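You operate a simulated robot arm through the tools that you are given. There is no shell and no other tool. Be economical: measure what you need, move in short steps, check, and stop when the job is done.

Carry out the task below with a simulated robot arm. There is one attempt and no reset: what you move stays moved.

Task
Brush the crusted tip clean and store it in the free pocket.
Fine: brush back in its pot, slide pushed in, spot welder left off. What is to be rubbed or washed off counts as gone when no trace of it is left.

It is judged by the outcome, as a careful person would: the job done as asked, and still so three seconds after it is handed in. It fails if anything else is knocked over, pushed out of place, dropped, spilled or broken.

Robot
A 7-joint arm with a two-finger parallel gripper, fixed in place. Base frame: the origin is at the foot of the arm, x ahead of it, y to its left, z up; the work surface is at about z = 5. Readings come in mm, rad, newtons and seconds.
With the tool pointing down near the work surface it reaches from about 240 to 620 mm from the base axis. Its first joint turns from -1.152 to 1.152 rad. Payload 2.6 kg.
The TCP is the grasp point between the finger pads, 30 mm short of the fingertips. In the tool frame z runs along the fingers and y along their closing line. Largest opening 94 mm; finger width 28, thickness 10; the body of the gripper, 50 by 96 mm, starts 55 mm behind the TCP.
Orientation is that of the tool frame in the base frame, as [roll, pitch, yaw] about the fixed x, y, z axes, in that order (R = Rz(yaw) Ry(pitch) Rx(roll)). With the fingers straight down and closing along the base's y, the tool's x points along the base's -x, its y along +y and its z along -z.

Tools
- The arm moves only by the tool move_arm. Its arguments are lists of equal length, an entry for each row: "travel": the shift along the base's x, y, z in mm, a list of three; "angular": the turn, a rotation vector about the base's x, y, z in degrees, a list of three; "hand": the gripper command, from -1 (fully open) to 1 (shut), values between in proportion. In form: {"travel": [[tx, ty, tz], ...], "angular": [[wx, wy, wz], ...], "hand": [hand, ...]}. A call has 1 to 12 rows; each row shifts and turns the commanded pose from where the row before left it. A row lasts 0.2 s, in which the tool goes at most 50 mm and 0.15 rad; a call with a longer step from one row to the next is refused whole, and so is a gripper value outside its range. Where a pose cannot be reached the arm comes as near as it can. A force on the tool above 70 N (or 10 N above the force at the start of the call, whichever is more), or a blocked arm, ends the call early, and 0.2 s more pass. The fingers move at their own pace (about 72 mm/s each) and stop on an object; they squeeze with about 44 N. The grip force told is the motor's: it shows also when the fingers shut on nothing. Time passes only in rows, and 0.2 s behind the last, so rows that do not move let the fingers close. It gives the time, the measured TCP pose, the force on the tool (base axes), the opening and the grip force at its end, in the units of the frame above (readings bear some noise), with the torque about the TCP (base axes, N m) and any sound that the robot's microphone picked up, and new pictures: "pictures" is both (left out), scene, wrist or none.
- Cameras (640 x 400 px; columns grow to the right, rows downward): "scene" is fixed at [41.7, 440.2, 553.3]; the picture's right is [-0.71, -0.71, 0.00], its down [-0.48, 0.47, -0.74] and it looks along [0.52, -0.52, -0.67] (base axes); focal length 218 px, centre (320, 200). "wrist" rides on the gripper at [76, 14, -102] in the tool frame; the picture's right is [-0.18, 0.98, 0.00], its down [-0.75, -0.14, -0.64] and it looks along [-0.63, -0.12, 0.77] (tool axes); focal length 243 px, centre (320, 200). There is no depth. A picture from a camera that has moved, and an enlarged one, comes with that camera's place and axes in the base frame and with its lens.
- inspect(camera, box): a new picture of the part [left, top, right, bottom] of that camera's present view, enlarged. It takes no simulated time.
- sign_off(): hands the job in; it is judged then, once.

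Go step by step. Nothing tells you positions but the pictures and the camera data: compare them with the known pose of the tool, close in by small moves and look again before you grip or let go. The budget is 120 turns and 200 pictures, counting those below and the enlarged ones. Unless the task says otherwise, let go and move clear before handing in, and close with one line.

The tools are called by a JSON object that holds its "api" and its "payload". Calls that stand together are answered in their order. move_arm: Moves the arm, as the interface text tells. Its arguments: {"type":"object","properties":{"travel":{"type":"array"},"angular":{"type":"array"},"hand":{"type":"array"},"pictures":{"type":"string","enum":["both","scene","wrist","none"]}},"required":["travel","angular","hand"]} The other tools are called the same way: inspect (camera, box) takes an enlarged picture of a part of a camera's view; sign_off () hands the job in.

At the start:

```text
t: 0.0
tcp_pos: [348.7, -40.9, 396.5]
tool_rot: [-3.141, 0.0, -3.141]
ft_force: [-0.7, 0.1, -0.1]
moment: [-0.02, 0.0, -0.03]
gripper_width: 93.8
finger_force: 0.0
```

scene: 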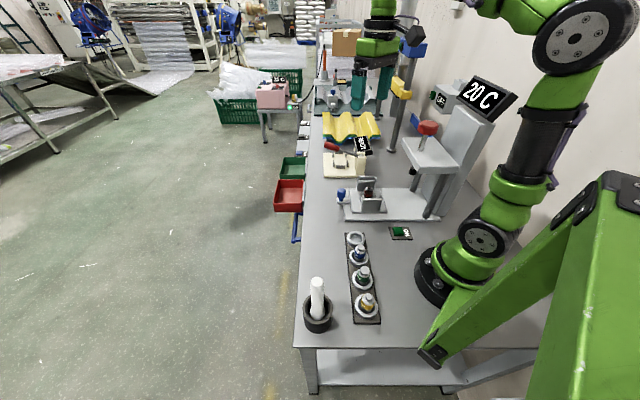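
wrist: 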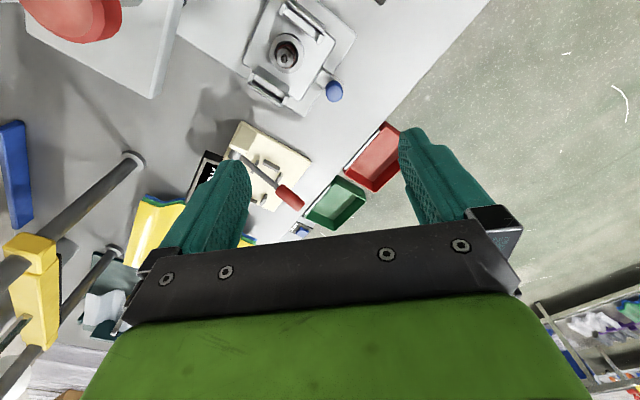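

I see a bench with a rack of tips (four pockets, one looks free), a brush in a black pot, and a press/spot welder with a slide. I'll enlarge the parts to understand them.

{"api": "inspect", "payload": {"camera": "scene", "box": [290, 220, 430, 340]}}

{"api": "inspect", "payload": {"camera": "scene", "box": [310, 120, 480, 230]}}

{"api": "inspect", "payload": {"camera": "wrist", "box": [180, 0, 420, 150]}}

{"api": "inspect", "payload": {"camera": "scene", "box": [250, 50, 450, 180]}}

```text
3.33 times, centred on (360, 280) of scene
camera zoom: at [41.7, 440.2, 553.3], right [-0.71, -0.71, 0.0], down [-0.48, 0.47, -0.74], along [0.52, -0.52, -0.67], focal length 725 px, centre (187, -67)
```

zoom: 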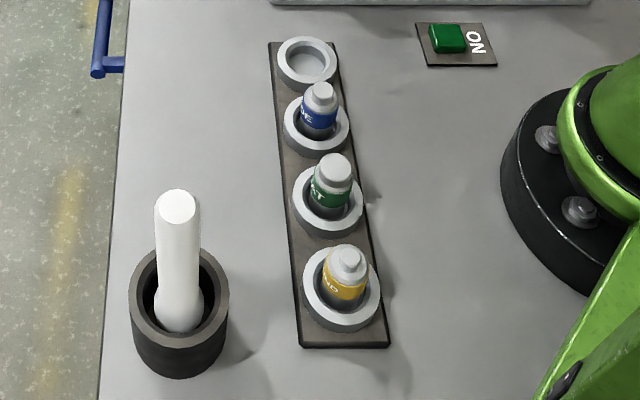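

```text
3.64 times, centred on (395, 175) of scene
camera zoom: at [41.7, 440.2, 553.3], right [-0.71, -0.71, 0.0], down [-0.48, 0.47, -0.74], along [0.52, -0.52, -0.67], focal length 791 px, centre (47, 291)
```

zoom: 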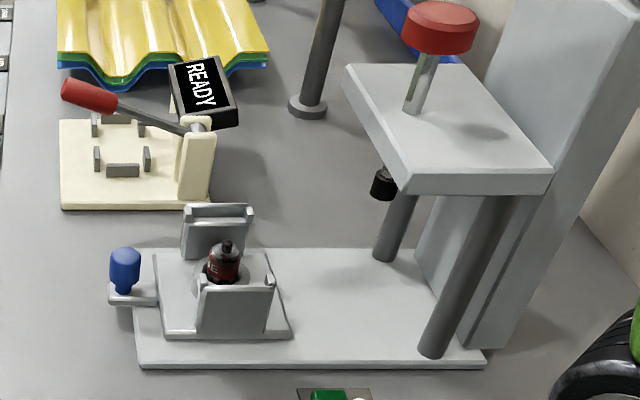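

```text
2.67 times, centred on (300, 75) of wrist
camera zoom: at [271.4, -25.2, 499.5], right [0.18, 0.98, 0.0], down [0.75, -0.14, 0.64], along [0.63, -0.12, -0.77], focal length 647 px, centre (373, 533)
```

zoom: 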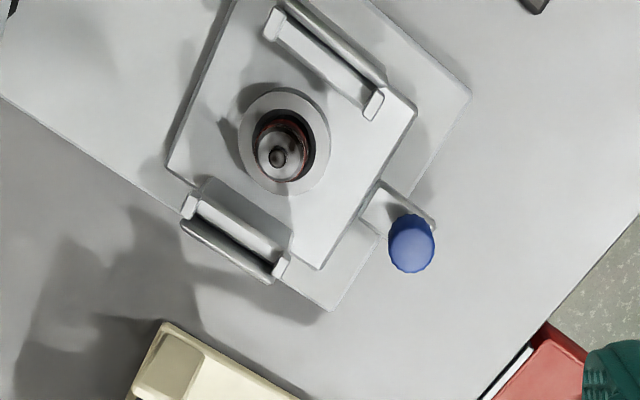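

```text
3.08 times, centred on (350, 115) of scene
camera zoom: at [41.7, 440.2, 553.3], right [-0.71, -0.71, 0.0], down [-0.48, 0.47, -0.74], along [0.52, -0.52, -0.67], focal length 669 px, centre (228, 462)
```

zoom: 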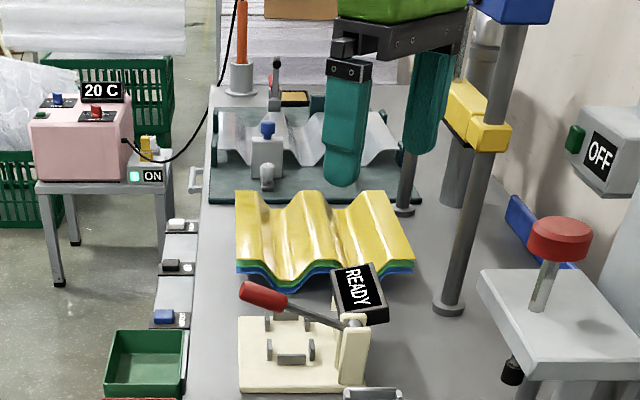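

The red-labelled tip sits in the pulled-out slide, dark on top (crust). I'll check the displays and switches and the pot next.

{"api": "inspect", "payload": {"camera": "scene", "box": [425, 70, 525, 135]}}

{"api": "inspect", "payload": {"camera": "scene", "box": [335, 170, 415, 245]}}

{"api": "inspect", "payload": {"camera": "scene", "box": [340, 165, 400, 220]}}

```text
6.15 times, centred on (475, 102) of scene
camera zoom: at [41.7, 440.2, 553.3], right [-0.71, -0.71, 0.0], down [-0.48, 0.47, -0.74], along [0.52, -0.52, -0.67], focal length 1338 px, centre (-634, 800)
```

zoom: 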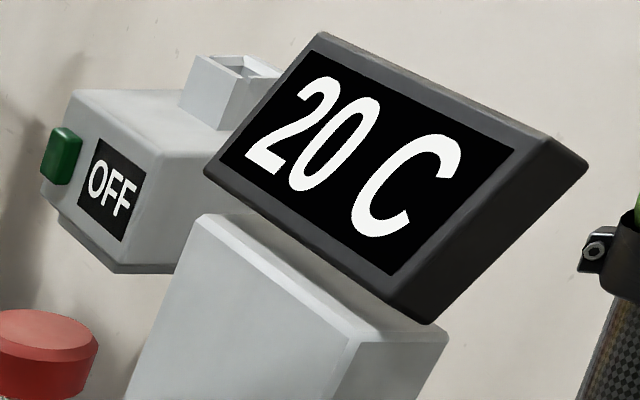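

```text
5.33 times, centred on (375, 208) of scene
camera zoom: at [41.7, 440.2, 553.3], right [-0.71, -0.71, 0.0], down [-0.48, 0.47, -0.74], along [0.52, -0.52, -0.67], focal length 1160 px, centre (27, 160)
```

zoom: 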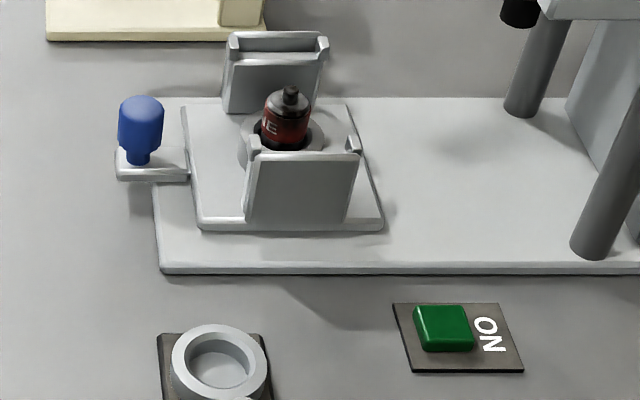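

```text
7.27 times, centred on (370, 192) of scene
camera zoom: at [41.7, 440.2, 553.3], right [-0.71, -0.71, 0.0], down [-0.48, 0.47, -0.74], along [0.52, -0.52, -0.67], focal length 1582 px, centre (-44, 254)
```

zoom: 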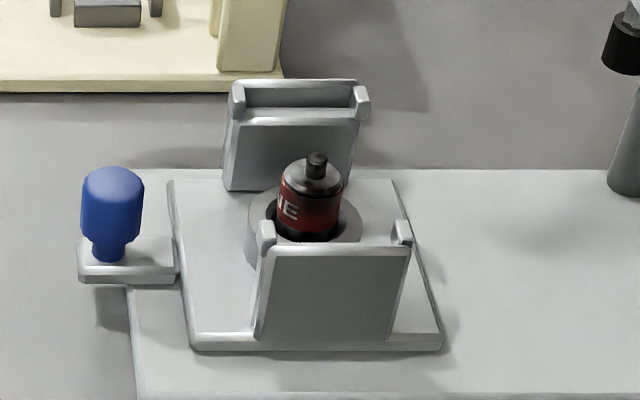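

The red tip sits at about (332,-92,60) in the slide, the brush stands in its pot near (180,306) with its handle top near z 178, and the free pocket is near (255,69). I go over the brush first.

{"api": "move_arm", "payload": {"travel": [[0, 45, 0], [-5, 45, 0], [-15, 45, -10], [-20, 43, -10], [-25, 42, -10], [-25, 42, -10], [-25, 42, -10], [-30, 30, -10], [-20, 10, -10], [0, 0, 0]], "angular": [[0, 0, 0], [0, 0, 0], [0, 0, 0], [0, 0, 0], [0, 0, 0], [0, 0, 0], [0, 0, 0], [0, 0, 0], [0, 0, 0], [0, 0, 0]], "hand": [-1, -1, -1, -1, -1, -1, -1, -1, -1, -1]}}

```text
t: 2.2
tcp_pos: [181.5, 304.4, 324.2]
tool_rot: [-3.141, 0.0, -3.142]
ft_force: [-0.3, -0.7, 0.4]
moment: [0.0, 0.01, -0.01]
gripper_width: 94.1
finger_force: 0.1
camera wrist: at [105.2, 318.8, 428.5], right [0.18, 0.98, 0.0], down [0.75, -0.14, 0.64], along [0.63, -0.12, -0.77], focal length 243 px, centre (320, 200)
```

scene: 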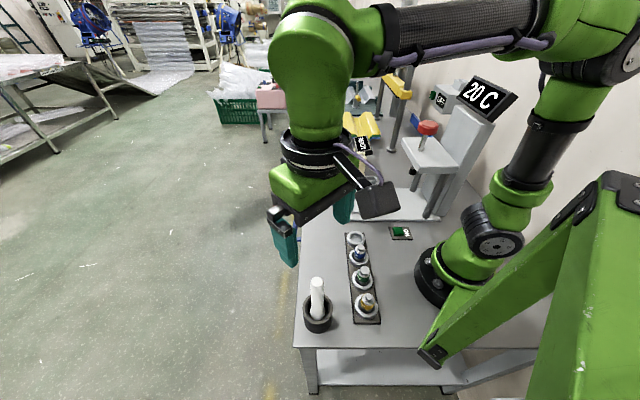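
wrist: 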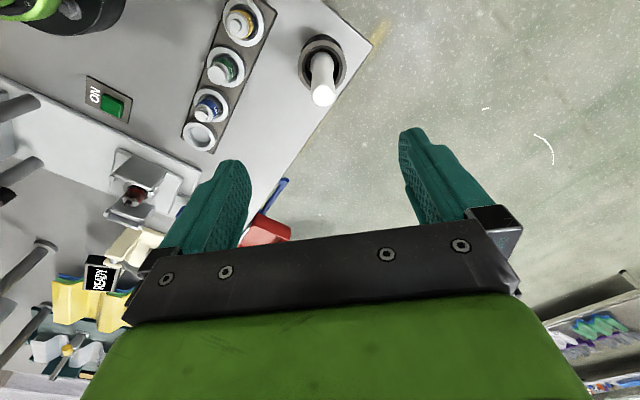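

The brush is ahead in the wrist view. I'll enlarge it to judge its lean before descending.

{"api": "inspect", "payload": {"camera": "wrist", "box": [280, 20, 380, 120]}}

{"api": "inspect", "payload": {"camera": "scene", "box": [290, 265, 350, 340]}}

```text
4.00 times, centred on (330, 70) of wrist
camera zoom: at [105.2, 318.8, 428.5], right [0.18, 0.98, 0.0], down [0.75, -0.14, 0.64], along [0.63, -0.12, -0.77], focal length 970 px, centre (280, 720)
```

zoom: 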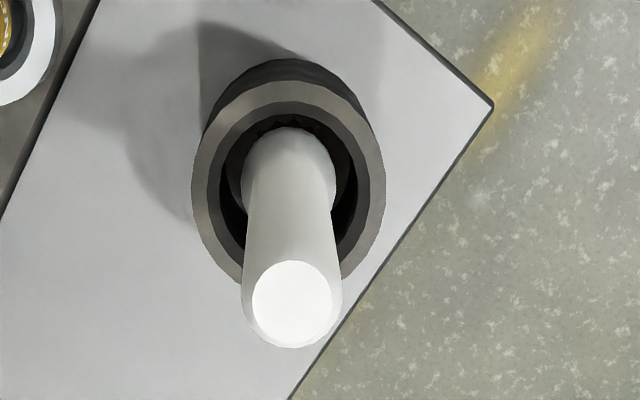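

```text
5.33 times, centred on (320, 302) of scene
camera zoom: at [41.7, 440.2, 553.3], right [-0.71, -0.71, 0.0], down [-0.48, 0.47, -0.74], along [0.52, -0.52, -0.67], focal length 1160 px, centre (320, -347)
```

zoom: 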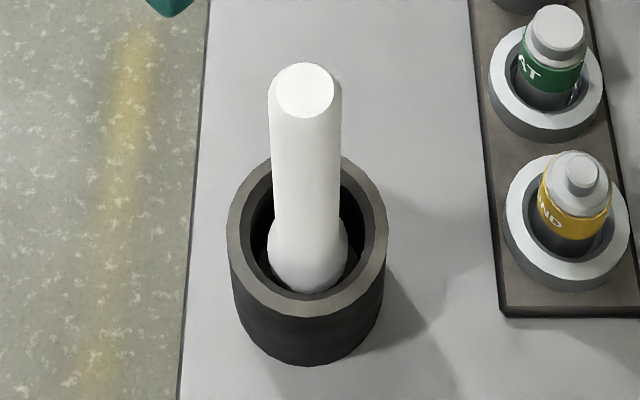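

The pot centre is about (178,308), rim z 60, and the handle is vertical with its top near z 175. I'll descend around it and close.

{"api": "move_arm", "payload": {"travel": [[-1.5, 3.6, -40], [0, 0, -40], [0, 0, -40], [0, 0, -35], [0, 0, -29], [0, 0, 0]], "angular": [[0, 0, 0], [0, 0, 0], [0, 0, 0], [0, 0, 0], [0, 0, 0], [0, 0, 0]], "hand": [-1, -1, -1, -1, -1, -1]}}

```text
t: 3.6
tcp_pos: [182.4, 308.7, 141.0]
tool_rot: [-3.141, 0.002, 3.141]
ft_force: [0.6, 0.3, -0.2]
moment: [0.0, 0.01, -0.01]
gripper_width: 93.8
finger_force: 0.1
camera wrist: at [105.9, 322.0, 244.4], right [0.18, 0.98, 0.0], down [0.75, -0.14, 0.64], along [0.63, -0.12, -0.77], focal length 243 px, centre (320, 200)
```

scene: 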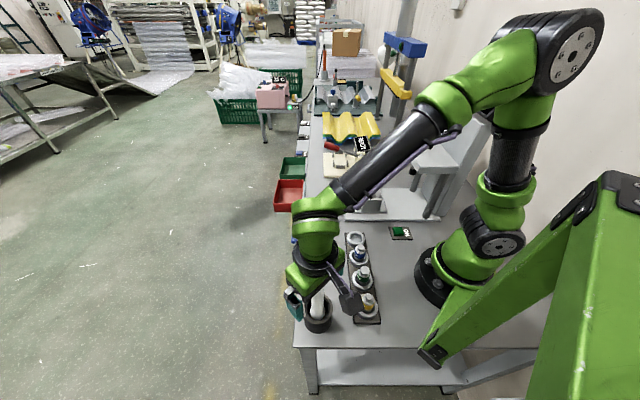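
wrist: 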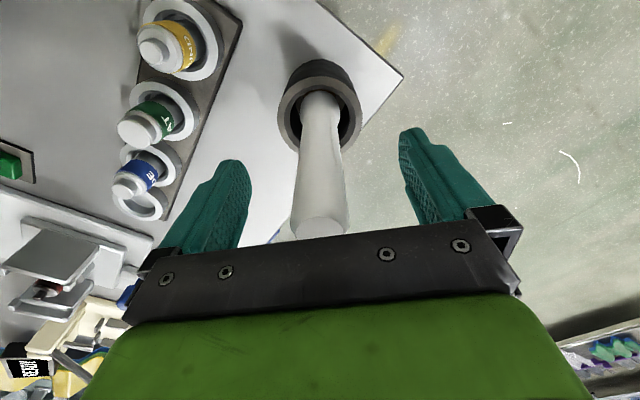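

The handle is centred between the fingers. Closing.

{"api": "move_arm", "payload": {"travel": [[-2, 0, 0], [0, 0, 0], [0, 0, 0], [0, 0, 0], [0, 0, 0]], "angular": [[0, 0, 0], [0, 0, 0], [0, 0, 0], [0, 0, 0], [0, 0, 0]], "hand": [-1, 0.5, 1, 1, 1], "pictures": "wrist"}}

```text
t: 4.8
tcp_pos: [180.3, 308.5, 141.8]
tool_rot: [-3.141, 0.0, 3.139]
ft_force: [1.0, -0.9, 1.7]
moment: [-0.23, 0.01, -0.02]
gripper_width: 24.6
finger_force: 43.9
camera wrist: at [103.5, 322.5, 245.0], right [0.18, 0.98, 0.0], down [0.75, -0.14, 0.64], along [0.63, -0.12, -0.77], focal length 243 px, centre (320, 200)
```

wrist: 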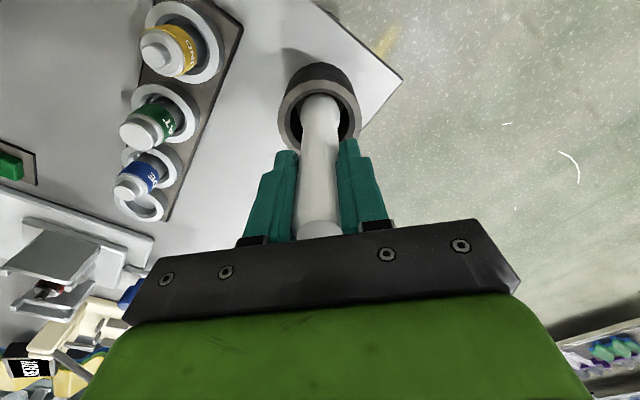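

Gripped (opening 24.6 mm). Lifting straight up.

{"api": "move_arm", "payload": {"travel": [[0, 0, 15], [0, 0, 35], [0, 0, 40], [0, 0, 40], [0, 0, 30], [0, 0, 0]], "angular": [[0, 0, 0], [0, 0, 0], [0, 0, 0], [0, 0, 0], [0, 0, 0], [0, 0, 0]], "hand": [1, 1, 1, 1, 1, 1]}}

{"api": "inspect", "payload": {"camera": "scene", "box": [260, 200, 400, 340]}}

```text
t: 6.2
tcp_pos: [176.9, 309.7, 302.7]
tool_rot: [3.142, 0.001, 3.141]
ft_force: [-0.3, 0.1, -0.2]
moment: [0.01, -0.03, -0.02]
gripper_width: 24.3
finger_force: 44.0
camera wrist: at [101.7, 323.4, 404.9], right [0.18, 0.98, 0.0], down [0.75, -0.14, 0.64], along [0.63, -0.12, -0.77], focal length 243 px, centre (320, 200)
```

scene: 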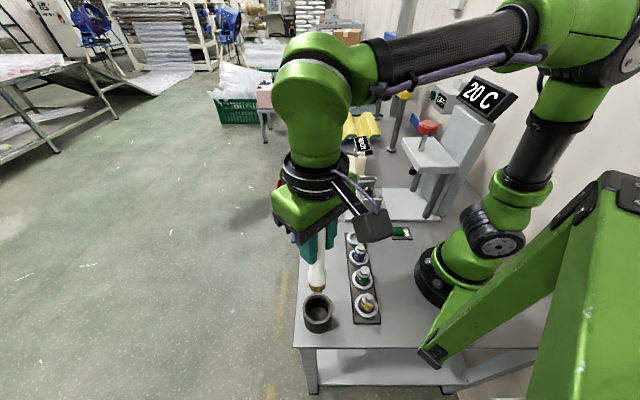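
wrist: 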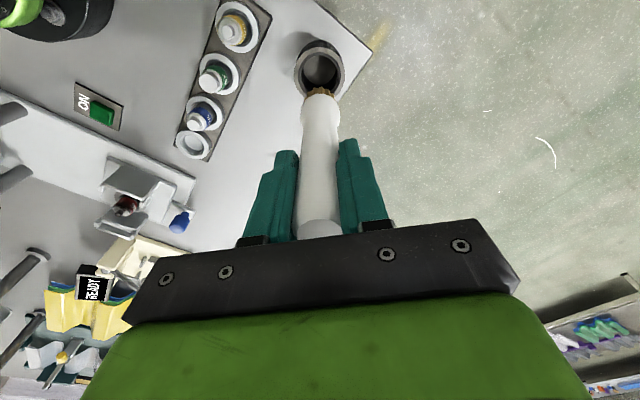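

```text
2.86 times, centred on (330, 270) of scene
camera zoom: at [41.7, 440.2, 553.3], right [-0.71, -0.71, 0.0], down [-0.48, 0.47, -0.74], along [0.52, -0.52, -0.67], focal length 621 px, centre (291, 0)
```

zoom: 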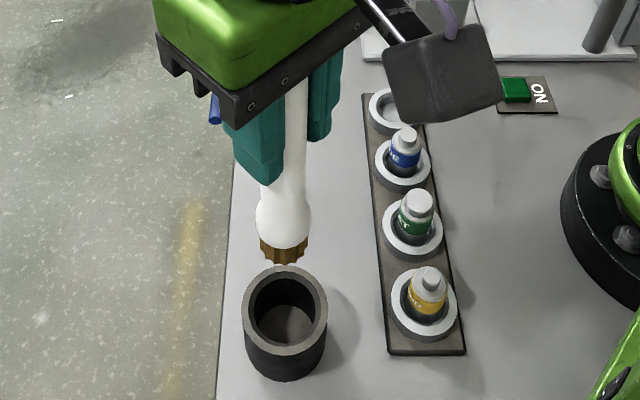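

The brush is out; its bristles end about 137 mm below the TCP. I carry it over the red tip, staying high.

{"api": "move_arm", "payload": {"travel": [[15, -40, 0], [15, -42, 0], [15, -42, 0], [16, -42, 0], [16, -42, 0], [16, -42, 0], [16, -42, 0], [16, -42, 0], [16, -40, 0], [14, -28, 0], [0, 0, 0]], "angular": [[0, 0, 0], [0, 0, 0], [0, 0, 0], [0, 0, 0], [0, 0, 0], [0, 0, 0], [0, 0, 0], [0, 0, 0], [0, 0, 0], [0, 0, 0], [0, 0, 0]], "hand": [1, 1, 1, 1, 1, 1, 1, 1, 1, 1, 1]}}

{"api": "inspect", "payload": {"camera": "scene", "box": [320, 120, 430, 230]}}

{"api": "inspect", "payload": {"camera": "wrist", "box": [230, 0, 390, 120]}}

```text
t: 8.6
tcp_pos: [335.7, -94.9, 302.1]
tool_rot: [3.141, 0.0, 3.141]
ft_force: [-0.3, 0.0, -1.3]
moment: [0.03, 0.0, -0.01]
gripper_width: 24.3
finger_force: 44.3
camera wrist: at [258.8, -80.7, 404.1], right [0.18, 0.98, 0.0], down [0.75, -0.14, 0.64], along [0.63, -0.12, -0.77], focal length 243 px, centre (320, 200)
```

scene: 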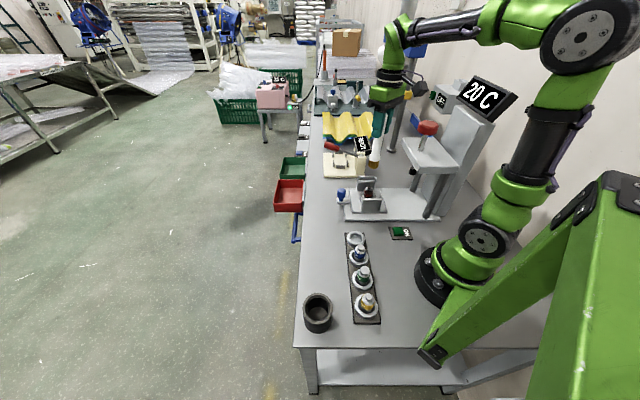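
wrist: 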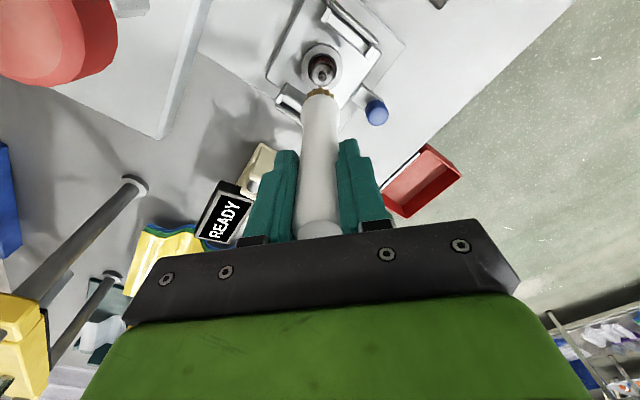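

```text
3.64 times, centred on (375, 175) of scene
camera zoom: at [41.7, 440.1, 553.3], right [-0.71, -0.71, 0.0], down [-0.48, 0.47, -0.74], along [0.52, -0.52, -0.67], focal length 791 px, centre (120, 291)
```

zoom: 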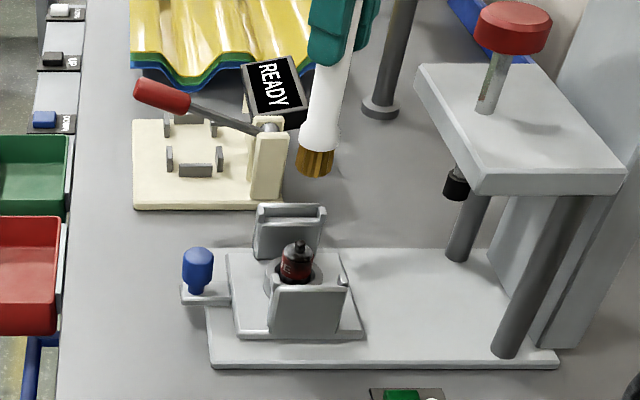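

```text
3.33 times, centred on (310, 60) of wrist
camera zoom: at [258.8, -80.7, 404.1], right [0.18, 0.98, 0.0], down [0.75, -0.14, 0.64], along [0.63, -0.12, -0.77], focal length 809 px, centre (353, 667)
```

zoom: 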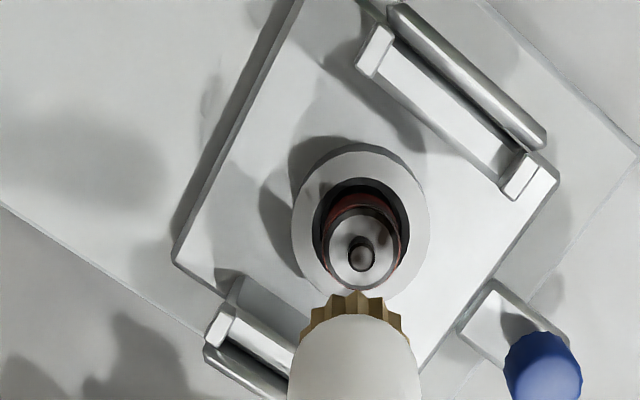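

The nib top is about (331.5,-92,82). I align and go down to just above contact.

{"api": "move_arm", "payload": {"travel": [[-4, 3, -30], [0, 0, -30], [0, 0, -12], [0, 0, 0]], "angular": [[0, 0, 0], [0, 0, 0], [0, 0, 0], [0, 0, 0]], "hand": [1, 1, 1, 1], "pictures": "none"}}

{"api": "inspect", "payload": {"camera": "scene", "box": [340, 150, 400, 220]}}

{"api": "inspect", "payload": {"camera": "wrist", "box": [250, 40, 390, 140]}}

```text
t: 9.6
tcp_pos: [329.2, -90.3, 229.0]
tool_rot: [3.142, 0.0, -3.141]
ft_force: [-0.6, 0.0, -0.9]
moment: [-0.03, 0.02, -0.01]
gripper_width: 24.2
finger_force: 44.1
```

```text
5.71 times, centred on (370, 185) of scene
camera zoom: at [41.7, 440.2, 553.3], right [-0.71, -0.71, 0.0], down [-0.48, 0.47, -0.74], along [0.52, -0.52, -0.67], focal length 1243 px, centre (34, 286)
```

zoom: 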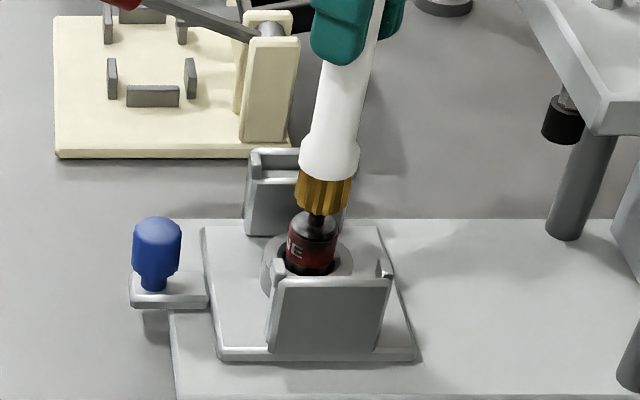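

```text
4.00 times, centred on (320, 90) of wrist
camera zoom: at [253.8, -76.3, 332.8], right [0.18, 0.98, 0.0], down [0.75, -0.14, 0.64], along [0.63, -0.12, -0.77], focal length 970 px, centre (320, 640)
```

zoom: 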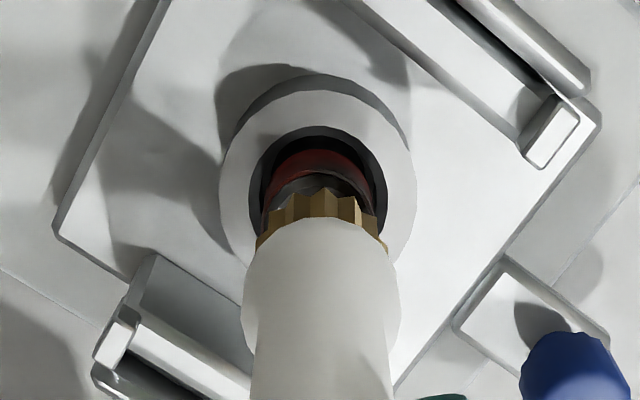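

Bristles hover just over the tip, roughly centred. I lower a bit and make small strokes across the slide's axis, watching the force.

{"api": "move_arm", "payload": {"travel": [[3, 0, -6], [0, 0, -5], [5, -5, 0], [-5, 5, 0], [-5, 5, 0], [5, -5, 0], [5, -5, 0], [-5, 5, 0], [-5, 5, 0], [5, -5, 0]], "angular": [[0, 0, 0], [0, 0, 0], [0, 0, 0], [0, 0, 0], [0, 0, 0], [0, 0, 0], [0, 0, 0], [0, 0, 0], [0, 0, 0], [0, 0, 0]], "hand": [1, 1, 1, 1, 1, 1, 1, 1, 1, 1], "pictures": "none"}}

{"api": "inspect", "payload": {"camera": "scene", "box": [340, 150, 400, 220]}}

```text
t: 11.8
tcp_pos: [331.8, -90.2, 218.5]
tool_rot: [3.139, 0.002, -3.141]
ft_force: [4.5, -0.4, 14.7]
moment: [-0.17, -0.59, -0.02]
gripper_width: 24.0
finger_force: 43.4
```

```text
5.71 times, centred on (370, 185) of scene
camera zoom: at [41.6, 440.2, 553.3], right [-0.71, -0.71, 0.0], down [-0.48, 0.47, -0.74], along [0.52, -0.52, -0.67], focal length 1243 px, centre (34, 286)
```

zoom: 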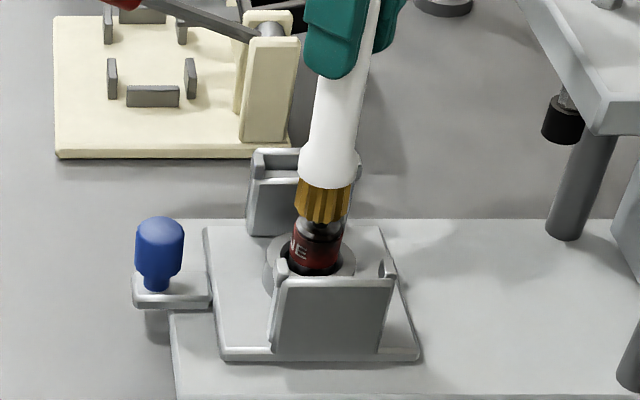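

There was good rubbing contact (about 15 N). I lift a little and offset to look at the tip.

{"api": "move_arm", "payload": {"travel": [[0, 0, 30], [30, 30, 20], [10, 10, 0], [0, 0, 0]], "angular": [[0, 0, 0], [0, 0, 0], [0, 0, 0], [0, 0, 0]], "hand": [1, 1, 1, 1], "pictures": "none"}}

{"api": "inspect", "payload": {"camera": "scene", "box": [350, 170, 390, 220]}}

{"api": "inspect", "payload": {"camera": "wrist", "box": [220, 0, 360, 100]}}

```text
t: 12.8
tcp_pos: [373.0, -49.2, 267.9]
tool_rot: [3.141, -0.001, -3.141]
ft_force: [-0.3, -0.6, -1.3]
moment: [-0.01, 0.01, -0.03]
gripper_width: 24.3
finger_force: 44.4
```

```text
8.00 times, centred on (370, 195) of scene
camera zoom: at [41.7, 440.2, 553.3], right [-0.71, -0.71, 0.0], down [-0.48, 0.47, -0.74], along [0.52, -0.52, -0.67], focal length 1740 px, centre (-80, 240)
```

zoom: 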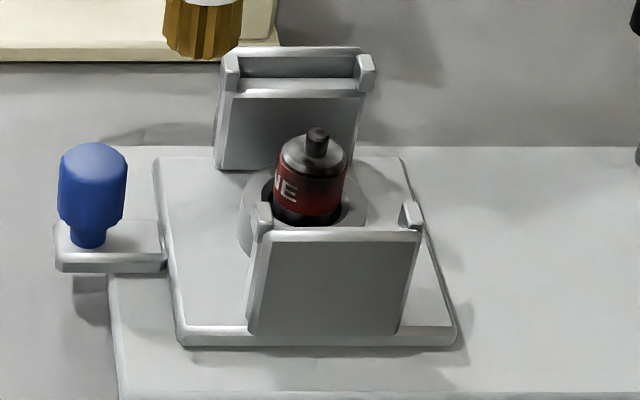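

```text
4.00 times, centred on (290, 50) of wrist
camera zoom: at [296.3, -36.2, 371.9], right [0.18, 0.98, 0.0], down [0.75, -0.14, 0.64], along [0.63, -0.12, -0.77], focal length 970 px, centre (440, 800)
```

zoom: 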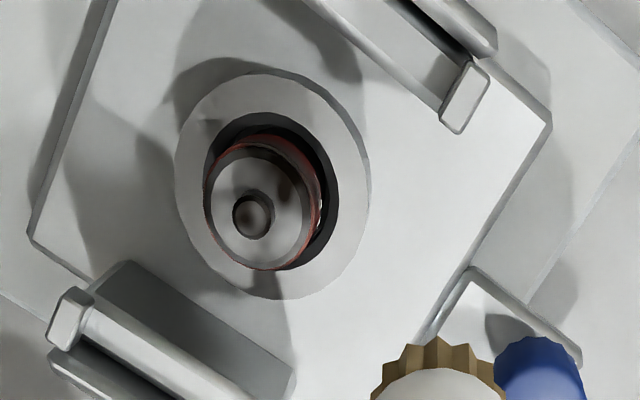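

The soot has faded somewhat (the label is clearer) but dark spots remain, particularly on the nib. More rubbing, wider and slightly lower.

{"api": "move_arm", "payload": {"travel": [[-25, -25, -15], [-16, -16, -20], [0, 0, -16], [6, -6, 0], [-12, 12, 0], [12, -12, 0], [-12, 12, 0], [12, -12, 0], [-12, 12, 0], [12, -12, 0], [-12, 12, 0], [6, -6, 0]], "angular": [[0, 0, 0], [0, 0, 0], [0, 0, 0], [0, 0, 0], [0, 0, 0], [0, 0, 0], [0, 0, 0], [0, 0, 0], [0, 0, 0], [0, 0, 0], [0, 0, 0], [0, 0, 0]], "hand": [1, 1, 1, 1, 1, 1, 1, 1, 1, 1, 1, 1], "pictures": "none"}}

{"api": "move_arm", "payload": {"travel": [[-6, -6, 0], [10, 10, 0], [-10, -10, 0], [10, 10, 0], [-10, -10, 0], [10, 10, 0], [-4, -4, 0], [0, 0, 35], [40, 40, 15], [0, 0, 0]], "angular": [[0, 0, 0], [0, 0, 0], [0, 0, 0], [0, 0, 0], [0, 0, 0], [0, 0, 0], [0, 0, 0], [0, 0, 0], [0, 0, 0], [0, 0, 0]], "hand": [1, 1, 1, 1, 1, 1, 1, 1, 1, 1], "pictures": "none"}}

{"api": "inspect", "payload": {"camera": "scene", "box": [350, 170, 390, 220]}}

{"api": "inspect", "payload": {"camera": "wrist", "box": [220, 0, 360, 100]}}

```text
t: 15.4
tcp_pos: [332.0, -93.2, 218.2]
tool_rot: [-3.141, 0.0, -3.141]
ft_force: [3.0, -0.6, 16.4]
moment: [-0.03, -0.41, 0.02]
gripper_width: 24.0
finger_force: 44.1
```

```text
refused: row 9 steps farther than a row can; nothing moved
```

```text
8.00 times, centred on (370, 195) of scene
camera zoom: at [41.6, 440.2, 553.3], right [-0.71, -0.71, 0.0], down [-0.48, 0.47, -0.74], along [0.52, -0.52, -0.67], focal length 1740 px, centre (-80, 240)
```

zoom: 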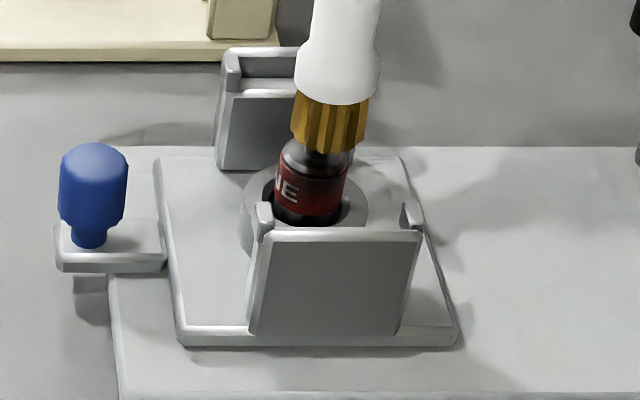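

```text
4.00 times, centred on (290, 50) of wrist
camera zoom: at [255.8, -78.0, 321.7], right [0.18, 0.98, 0.0], down [0.75, -0.14, 0.64], along [0.63, -0.12, -0.77], focal length 970 px, centre (440, 800)
```

zoom: 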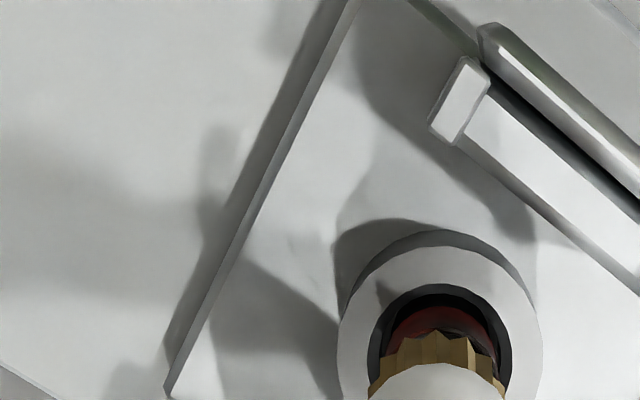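

{"api": "move_arm", "payload": {"travel": [[-6, -6, 0], [10, 10, 0], [-10, -10, 0], [10, 10, 0], [-10, -10, 0], [10, 10, 0], [-4, -4, 0], [0, 0, 35], [30, 30, 10], [10, 10, 5], [0, 0, 0]], "angular": [[0, 0, 0], [0, 0, 0], [0, 0, 0], [0, 0, 0], [0, 0, 0], [0, 0, 0], [0, 0, 0], [0, 0, 0], [0, 0, 0], [0, 0, 0], [0, 0, 0]], "hand": [1, 1, 1, 1, 1, 1, 1, 1, 1, 1, 1], "pictures": "none"}}

{"api": "inspect", "payload": {"camera": "scene", "box": [350, 170, 390, 220]}}

{"api": "inspect", "payload": {"camera": "wrist", "box": [220, 0, 360, 100]}}

```text
t: 17.8
tcp_pos: [372.6, -51.9, 266.3]
tool_rot: [3.141, 0.0, 3.14]
ft_force: [0.8, 0.5, -1.0]
moment: [-0.02, -0.03, -0.01]
gripper_width: 24.3
finger_force: 43.9
```

```text
8.00 times, centred on (370, 195) of scene
camera zoom: at [41.7, 440.2, 553.3], right [-0.71, -0.71, 0.0], down [-0.48, 0.47, -0.74], along [0.52, -0.52, -0.67], focal length 1740 px, centre (-80, 240)
```

zoom: 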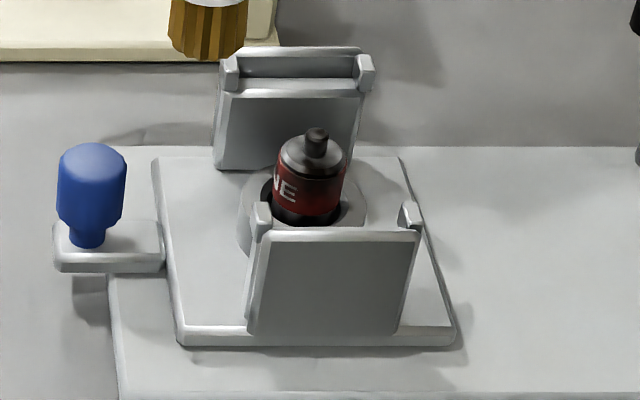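

```text
4.00 times, centred on (290, 50) of wrist
camera zoom: at [295.9, -37.5, 370.3], right [0.18, 0.98, 0.0], down [0.75, -0.14, 0.64], along [0.63, -0.12, -0.77], focal length 970 px, centre (440, 800)
```

zoom: 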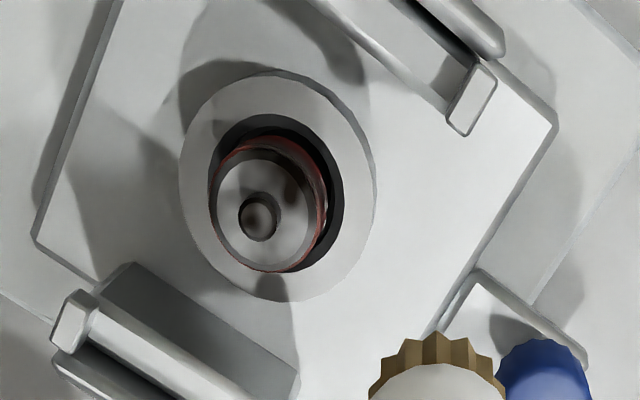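

The soot fades gradually with rubbing; shoulder spots, nib and label sides remain. I continue with many more strokes.

{"api": "move_arm", "payload": {"travel": [[-25, -25, -15], [-15, -15, -20], [0, 0, -17], [10, -10, 0], [-20, 20, 0], [20, -20, 0], [-20, 20, 0], [20, -20, 0], [-20, 20, 0], [20, -20, 0], [-20, 20, 0], [10, -10, 0]], "angular": [[0, 0, 0], [0, 0, 0], [0, 0, 0], [0, 0, 0], [0, 0, 0], [0, 0, 0], [0, 0, 0], [0, 0, 0], [0, 0, 0], [0, 0, 0], [0, 0, 0], [0, 0, 0]], "hand": [1, 1, 1, 1, 1, 1, 1, 1, 1, 1, 1, 1], "pictures": "none"}}

{"api": "move_arm", "payload": {"travel": [[10, -10, 0], [-20, 20, 0], [20, -20, 0], [-20, 20, 0], [20, -20, 0], [-20, 20, 0], [20, -20, 0], [-20, 20, 0], [10, -10, 0], [0, 0, 37], [30, 30, 10], [10, 10, 5]], "angular": [[0, 0, 0], [0, 0, 0], [0, 0, 0], [0, 0, 0], [0, 0, 0], [0, 0, 0], [0, 0, 0], [0, 0, 0], [0, 0, 0], [0, 0, 0], [0, 0, 0], [0, 0, 0]], "hand": [1, 1, 1, 1, 1, 1, 1, 1, 1, 1, 1, 1], "pictures": "none"}}

{"api": "inspect", "payload": {"camera": "scene", "box": [350, 170, 390, 220]}}

{"api": "inspect", "payload": {"camera": "wrist", "box": [240, 0, 340, 80]}}

```text
t: 20.4
tcp_pos: [330.2, -91.2, 216.3]
tool_rot: [3.14, 0.001, -3.141]
ft_force: [1.9, 0.2, 13.1]
moment: [-0.06, -0.44, 0.0]
gripper_width: 24.1
finger_force: 44.3
```

```text
t: 23.0
tcp_pos: [370.3, -53.4, 269.5]
tool_rot: [-3.142, -0.003, -3.142]
ft_force: [0.3, -0.4, -1.2]
moment: [0.02, 0.0, -0.04]
gripper_width: 23.9
finger_force: 44.4
```

```text
8.00 times, centred on (370, 195) of scene
camera zoom: at [41.7, 440.2, 553.3], right [-0.71, -0.71, 0.0], down [-0.48, 0.47, -0.74], along [0.52, -0.52, -0.67], focal length 1740 px, centre (-80, 240)
```

zoom: 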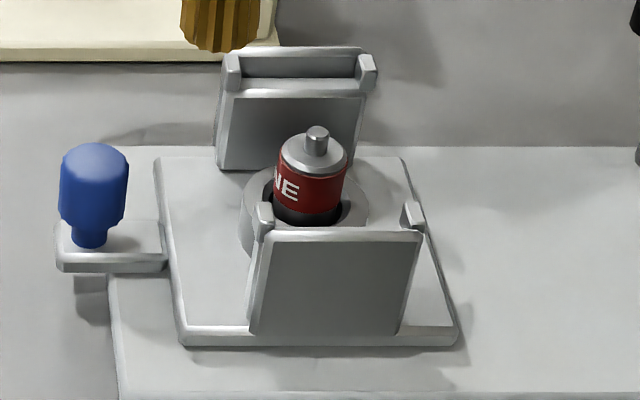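

```text
5.00 times, centred on (290, 40) of wrist
camera zoom: at [294.5, -38.9, 372.7], right [0.18, 0.98, 0.0], down [0.75, -0.14, 0.64], along [0.63, -0.12, -0.77], focal length 1213 px, centre (470, 1000)
```

zoom: 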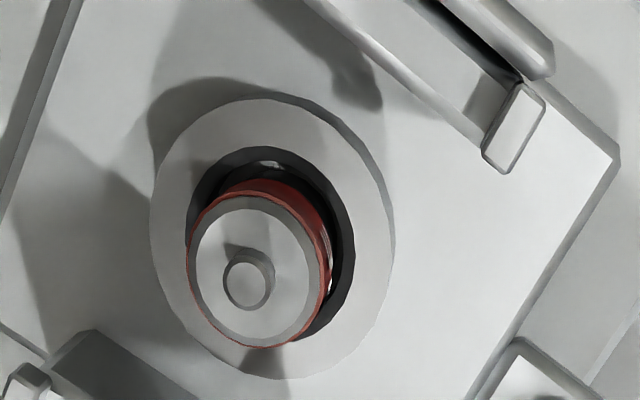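

The tip now looks clean. One more short round of strokes for safety, then look again.

{"api": "move_arm", "payload": {"travel": [[-25, -25, -15], [-15, -15, -20], [0, 0, -17], [10, -10, 0], [-20, 20, 0], [20, -20, 0], [-20, 20, 0], [20, -20, 0], [-10, 10, 0], [0, 0, 37], [30, 30, 10], [10, 10, 5]], "angular": [[0, 0, 0], [0, 0, 0], [0, 0, 0], [0, 0, 0], [0, 0, 0], [0, 0, 0], [0, 0, 0], [0, 0, 0], [0, 0, 0], [0, 0, 0], [0, 0, 0], [0, 0, 0]], "hand": [1, 1, 1, 1, 1, 1, 1, 1, 1, 1, 1, 1], "pictures": "none"}}

{"api": "inspect", "payload": {"camera": "scene", "box": [355, 175, 385, 205]}}

{"api": "inspect", "payload": {"camera": "wrist", "box": [240, 0, 340, 80]}}

```text
t: 25.6
tcp_pos: [371.1, -52.3, 270.1]
tool_rot: [-3.141, -0.001, -3.14]
ft_force: [-0.5, 0.3, -0.4]
moment: [0.0, -0.01, -0.02]
gripper_width: 24.3
finger_force: 43.7
```

```text
13.33 times, centred on (370, 190) of scene
camera zoom: at [41.7, 440.2, 553.3], right [-0.71, -0.71, 0.0], down [-0.48, 0.47, -0.74], along [0.52, -0.52, -0.67], focal length 2900 px, centre (-347, 333)
```

zoom: 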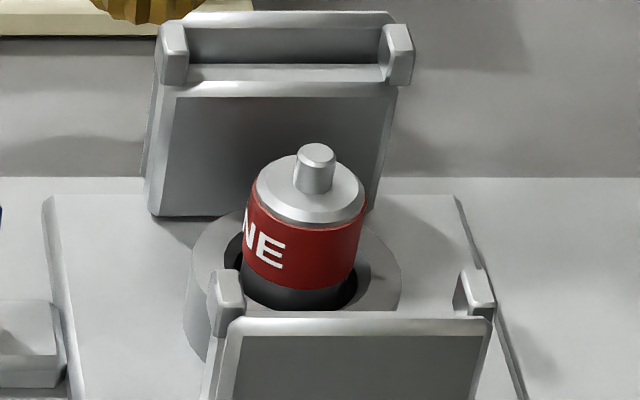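

```text
5.00 times, centred on (290, 40) of wrist
camera zoom: at [294.7, -37.4, 372.3], right [0.18, 0.98, 0.0], down [0.75, -0.14, 0.64], along [0.63, -0.12, -0.77], focal length 1213 px, centre (470, 1000)
```

zoom: 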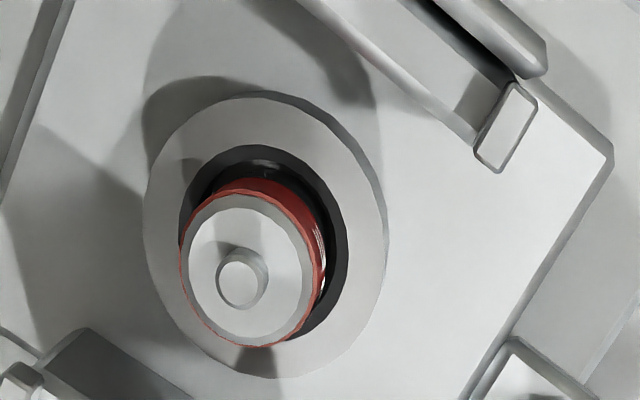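

The tip is spotless. I carry the brush back over its pot.

{"api": "move_arm", "payload": {"travel": [[0, 10, 35], [-17, 40, 0], [-18, 40, 0], [-20, 40, 0], [-20, 40, 0], [-21, 40, 0], [-22, 40, 0], [-22, 40, 0], [-22, 40, 0], [-18, 21, 0], [-11, 10, 0], [0, 0, 0]], "angular": [[0, 0, 0], [0, 0, 0], [0, 0, 0], [0, 0, 0], [0, 0, 0], [0, 0, 0], [0, 0, 0], [0, 0, 0], [0, 0, 0], [0, 0, 0], [0, 0, 0], [0, 0, 0]], "hand": [1, 1, 1, 1, 1, 1, 1, 1, 1, 1, 1, 1]}}

{"api": "inspect", "payload": {"camera": "scene", "box": [280, 230, 380, 340]}}

```text
t: 28.2
tcp_pos: [181.1, 310.4, 303.0]
tool_rot: [-3.141, -0.001, -3.141]
ft_force: [0.4, -0.3, -1.3]
moment: [-0.04, 0.03, -0.02]
gripper_width: 24.3
finger_force: 44.3
camera wrist: at [104.3, 324.1, 406.6], right [0.18, 0.98, 0.0], down [0.75, -0.14, 0.64], along [0.63, -0.12, -0.77], focal length 243 px, centre (320, 200)
```

scene: 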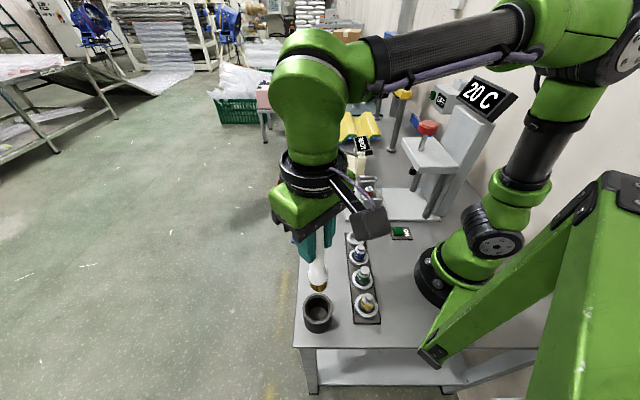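
wrist: 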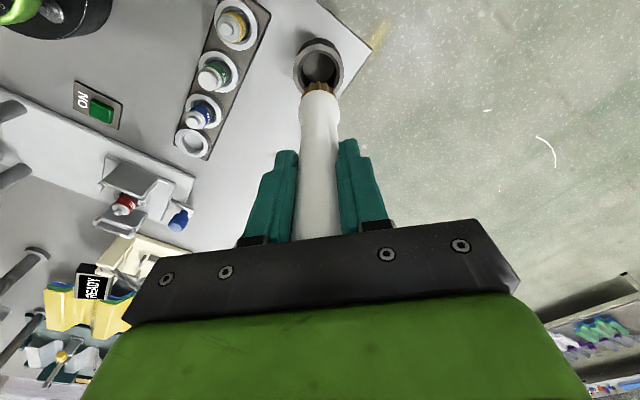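

```text
3.64 times, centred on (330, 285) of scene
camera zoom: at [41.7, 440.2, 553.3], right [-0.71, -0.71, 0.0], down [-0.48, 0.47, -0.74], along [0.52, -0.52, -0.67], focal length 791 px, centre (284, -109)
```

zoom: 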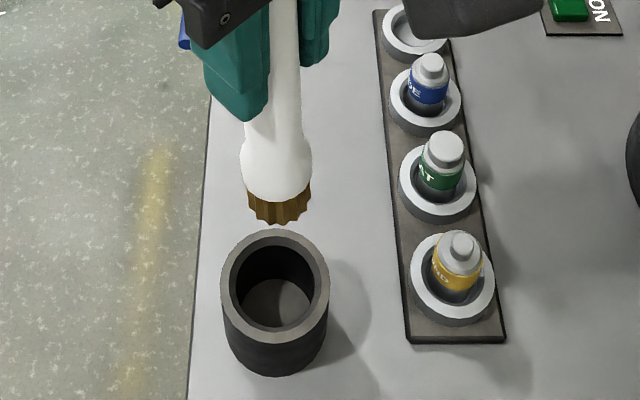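

The brush is above the pot. I lower to just above the rim and check alignment.

{"api": "move_arm", "payload": {"travel": [[0, -2, -40], [0, 0, -40], [0, 0, -13], [0, 0, 0]], "angular": [[0, 0, 0], [0, 0, 0], [0, 0, 0], [0, 0, 0]], "hand": [1, 1, 1, 1], "pictures": "none"}}

{"api": "inspect", "payload": {"camera": "scene", "box": [290, 260, 350, 340]}}

{"api": "inspect", "payload": {"camera": "wrist", "box": [260, 20, 380, 130]}}

```text
t: 29.2
tcp_pos: [180.9, 306.5, 208.9]
tool_rot: [-3.141, 0.001, 3.14]
ft_force: [-0.3, -0.6, 0.6]
moment: [0.01, 0.01, 0.0]
gripper_width: 24.4
finger_force: 44.2
```

```text
5.00 times, centred on (320, 300) of scene
camera zoom: at [41.7, 440.2, 553.3], right [-0.71, -0.71, 0.0], down [-0.48, 0.47, -0.74], along [0.52, -0.52, -0.67], focal length 1088 px, centre (320, -300)
```

zoom: 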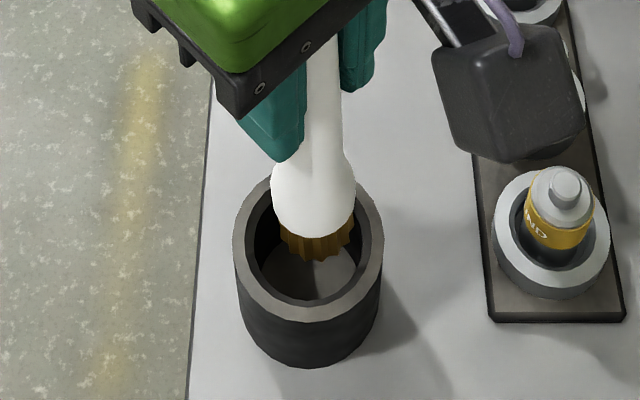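

```text
3.64 times, centred on (320, 75) of wrist
camera zoom: at [105.0, 322.2, 312.1], right [0.18, 0.98, 0.0], down [0.75, -0.14, 0.64], along [0.63, -0.12, -0.77], focal length 882 px, centre (320, 654)
```

zoom: 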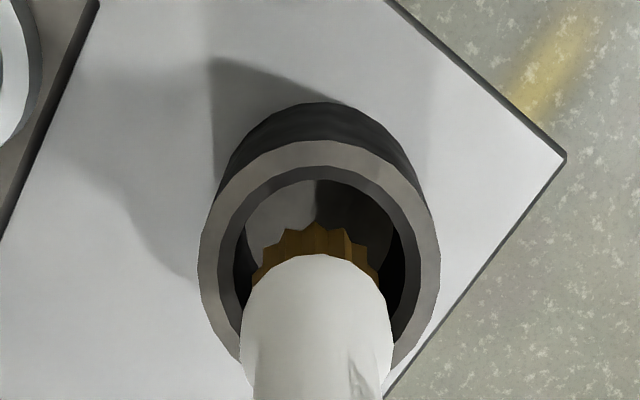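

The bristle end sits about 5 mm off toward -x because the brush tilted about 3° in the grip. I correct the tilt and shift slightly, then check.

{"api": "move_arm", "payload": {"travel": [[-2, 0, 0], [0, 0, 0]], "angular": [[0, -3, 0], [0, 0, 0]], "hand": [1, 1], "pictures": "none"}}

{"api": "inspect", "payload": {"camera": "scene", "box": [290, 260, 350, 340]}}

{"api": "inspect", "payload": {"camera": "wrist", "box": [260, 20, 380, 130]}}

```text
t: 29.8
tcp_pos: [180.3, 307.9, 209.4]
tool_rot: [3.14, 0.053, -3.141]
ft_force: [0.6, 0.5, -1.2]
moment: [0.0, 0.03, 0.01]
gripper_width: 24.4
finger_force: 43.9
```

```text
5.00 times, centred on (320, 300) of scene
camera zoom: at [41.7, 440.2, 553.3], right [-0.71, -0.71, 0.0], down [-0.48, 0.47, -0.74], along [0.52, -0.52, -0.67], focal length 1088 px, centre (320, -300)
```

zoom: 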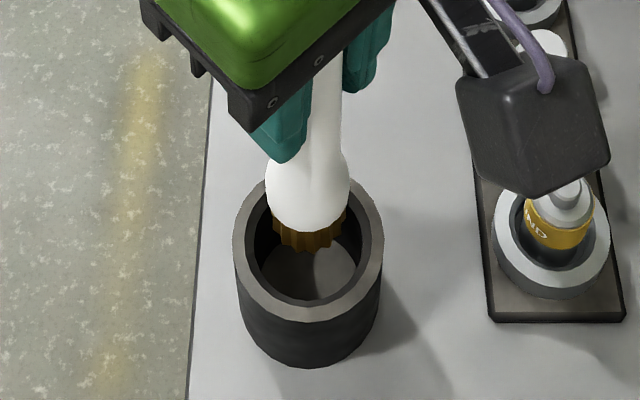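

```text
3.64 times, centred on (320, 75) of wrist
camera zoom: at [97.9, 322.3, 308.5], right [0.18, 0.98, 0.01], down [0.72, -0.14, 0.68], along [0.67, -0.12, -0.73], focal length 882 px, centre (320, 654)
```

zoom: 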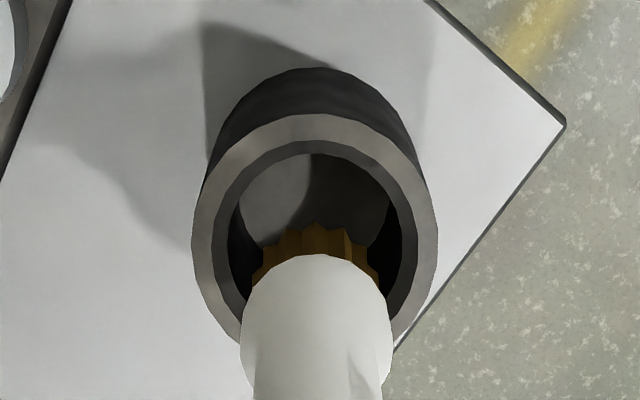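

Now nearly centred. Lowering in steps.

{"api": "move_arm", "payload": {"travel": [[0, 0, -15], [0, 0, -15], [0, 0, -10], [0, 0, 0]], "angular": [[0, 0, 0], [0, 0, 0], [0, 0, 0], [0, 0, 0]], "hand": [1, 1, 1, 1], "pictures": "none"}}

{"api": "inspect", "payload": {"camera": "scene", "box": [290, 260, 350, 340]}}

{"api": "inspect", "payload": {"camera": "wrist", "box": [260, 20, 380, 130]}}

```text
t: 30.8
tcp_pos: [179.6, 306.8, 169.4]
tool_rot: [3.141, 0.053, -3.141]
ft_force: [-0.7, 0.5, -0.7]
moment: [0.01, -0.01, 0.01]
gripper_width: 24.3
finger_force: 43.7
```

```text
5.00 times, centred on (320, 300) of scene
camera zoom: at [41.7, 440.2, 553.3], right [-0.71, -0.71, 0.0], down [-0.48, 0.47, -0.74], along [0.52, -0.52, -0.67], focal length 1088 px, centre (320, -300)
```

zoom: 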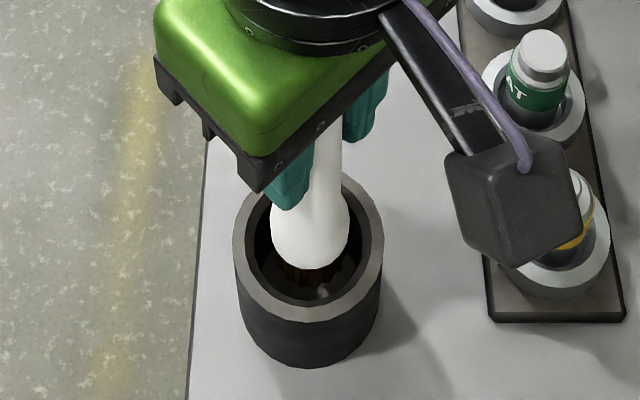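

```text
3.64 times, centred on (320, 75) of wrist
camera zoom: at [97.8, 321.7, 269.4], right [0.18, 0.98, 0.01], down [0.72, -0.14, 0.68], along [0.67, -0.12, -0.73], focal length 882 px, centre (320, 654)
```

zoom: 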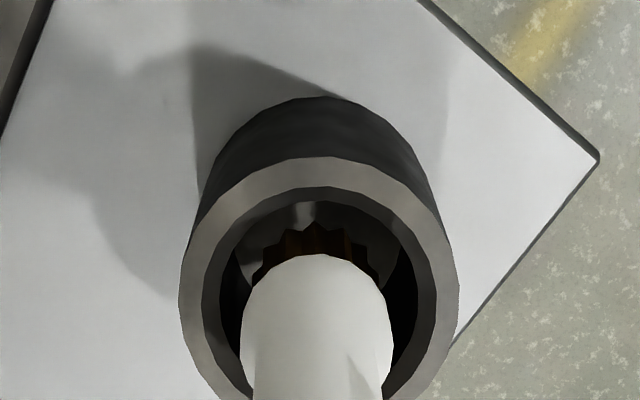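

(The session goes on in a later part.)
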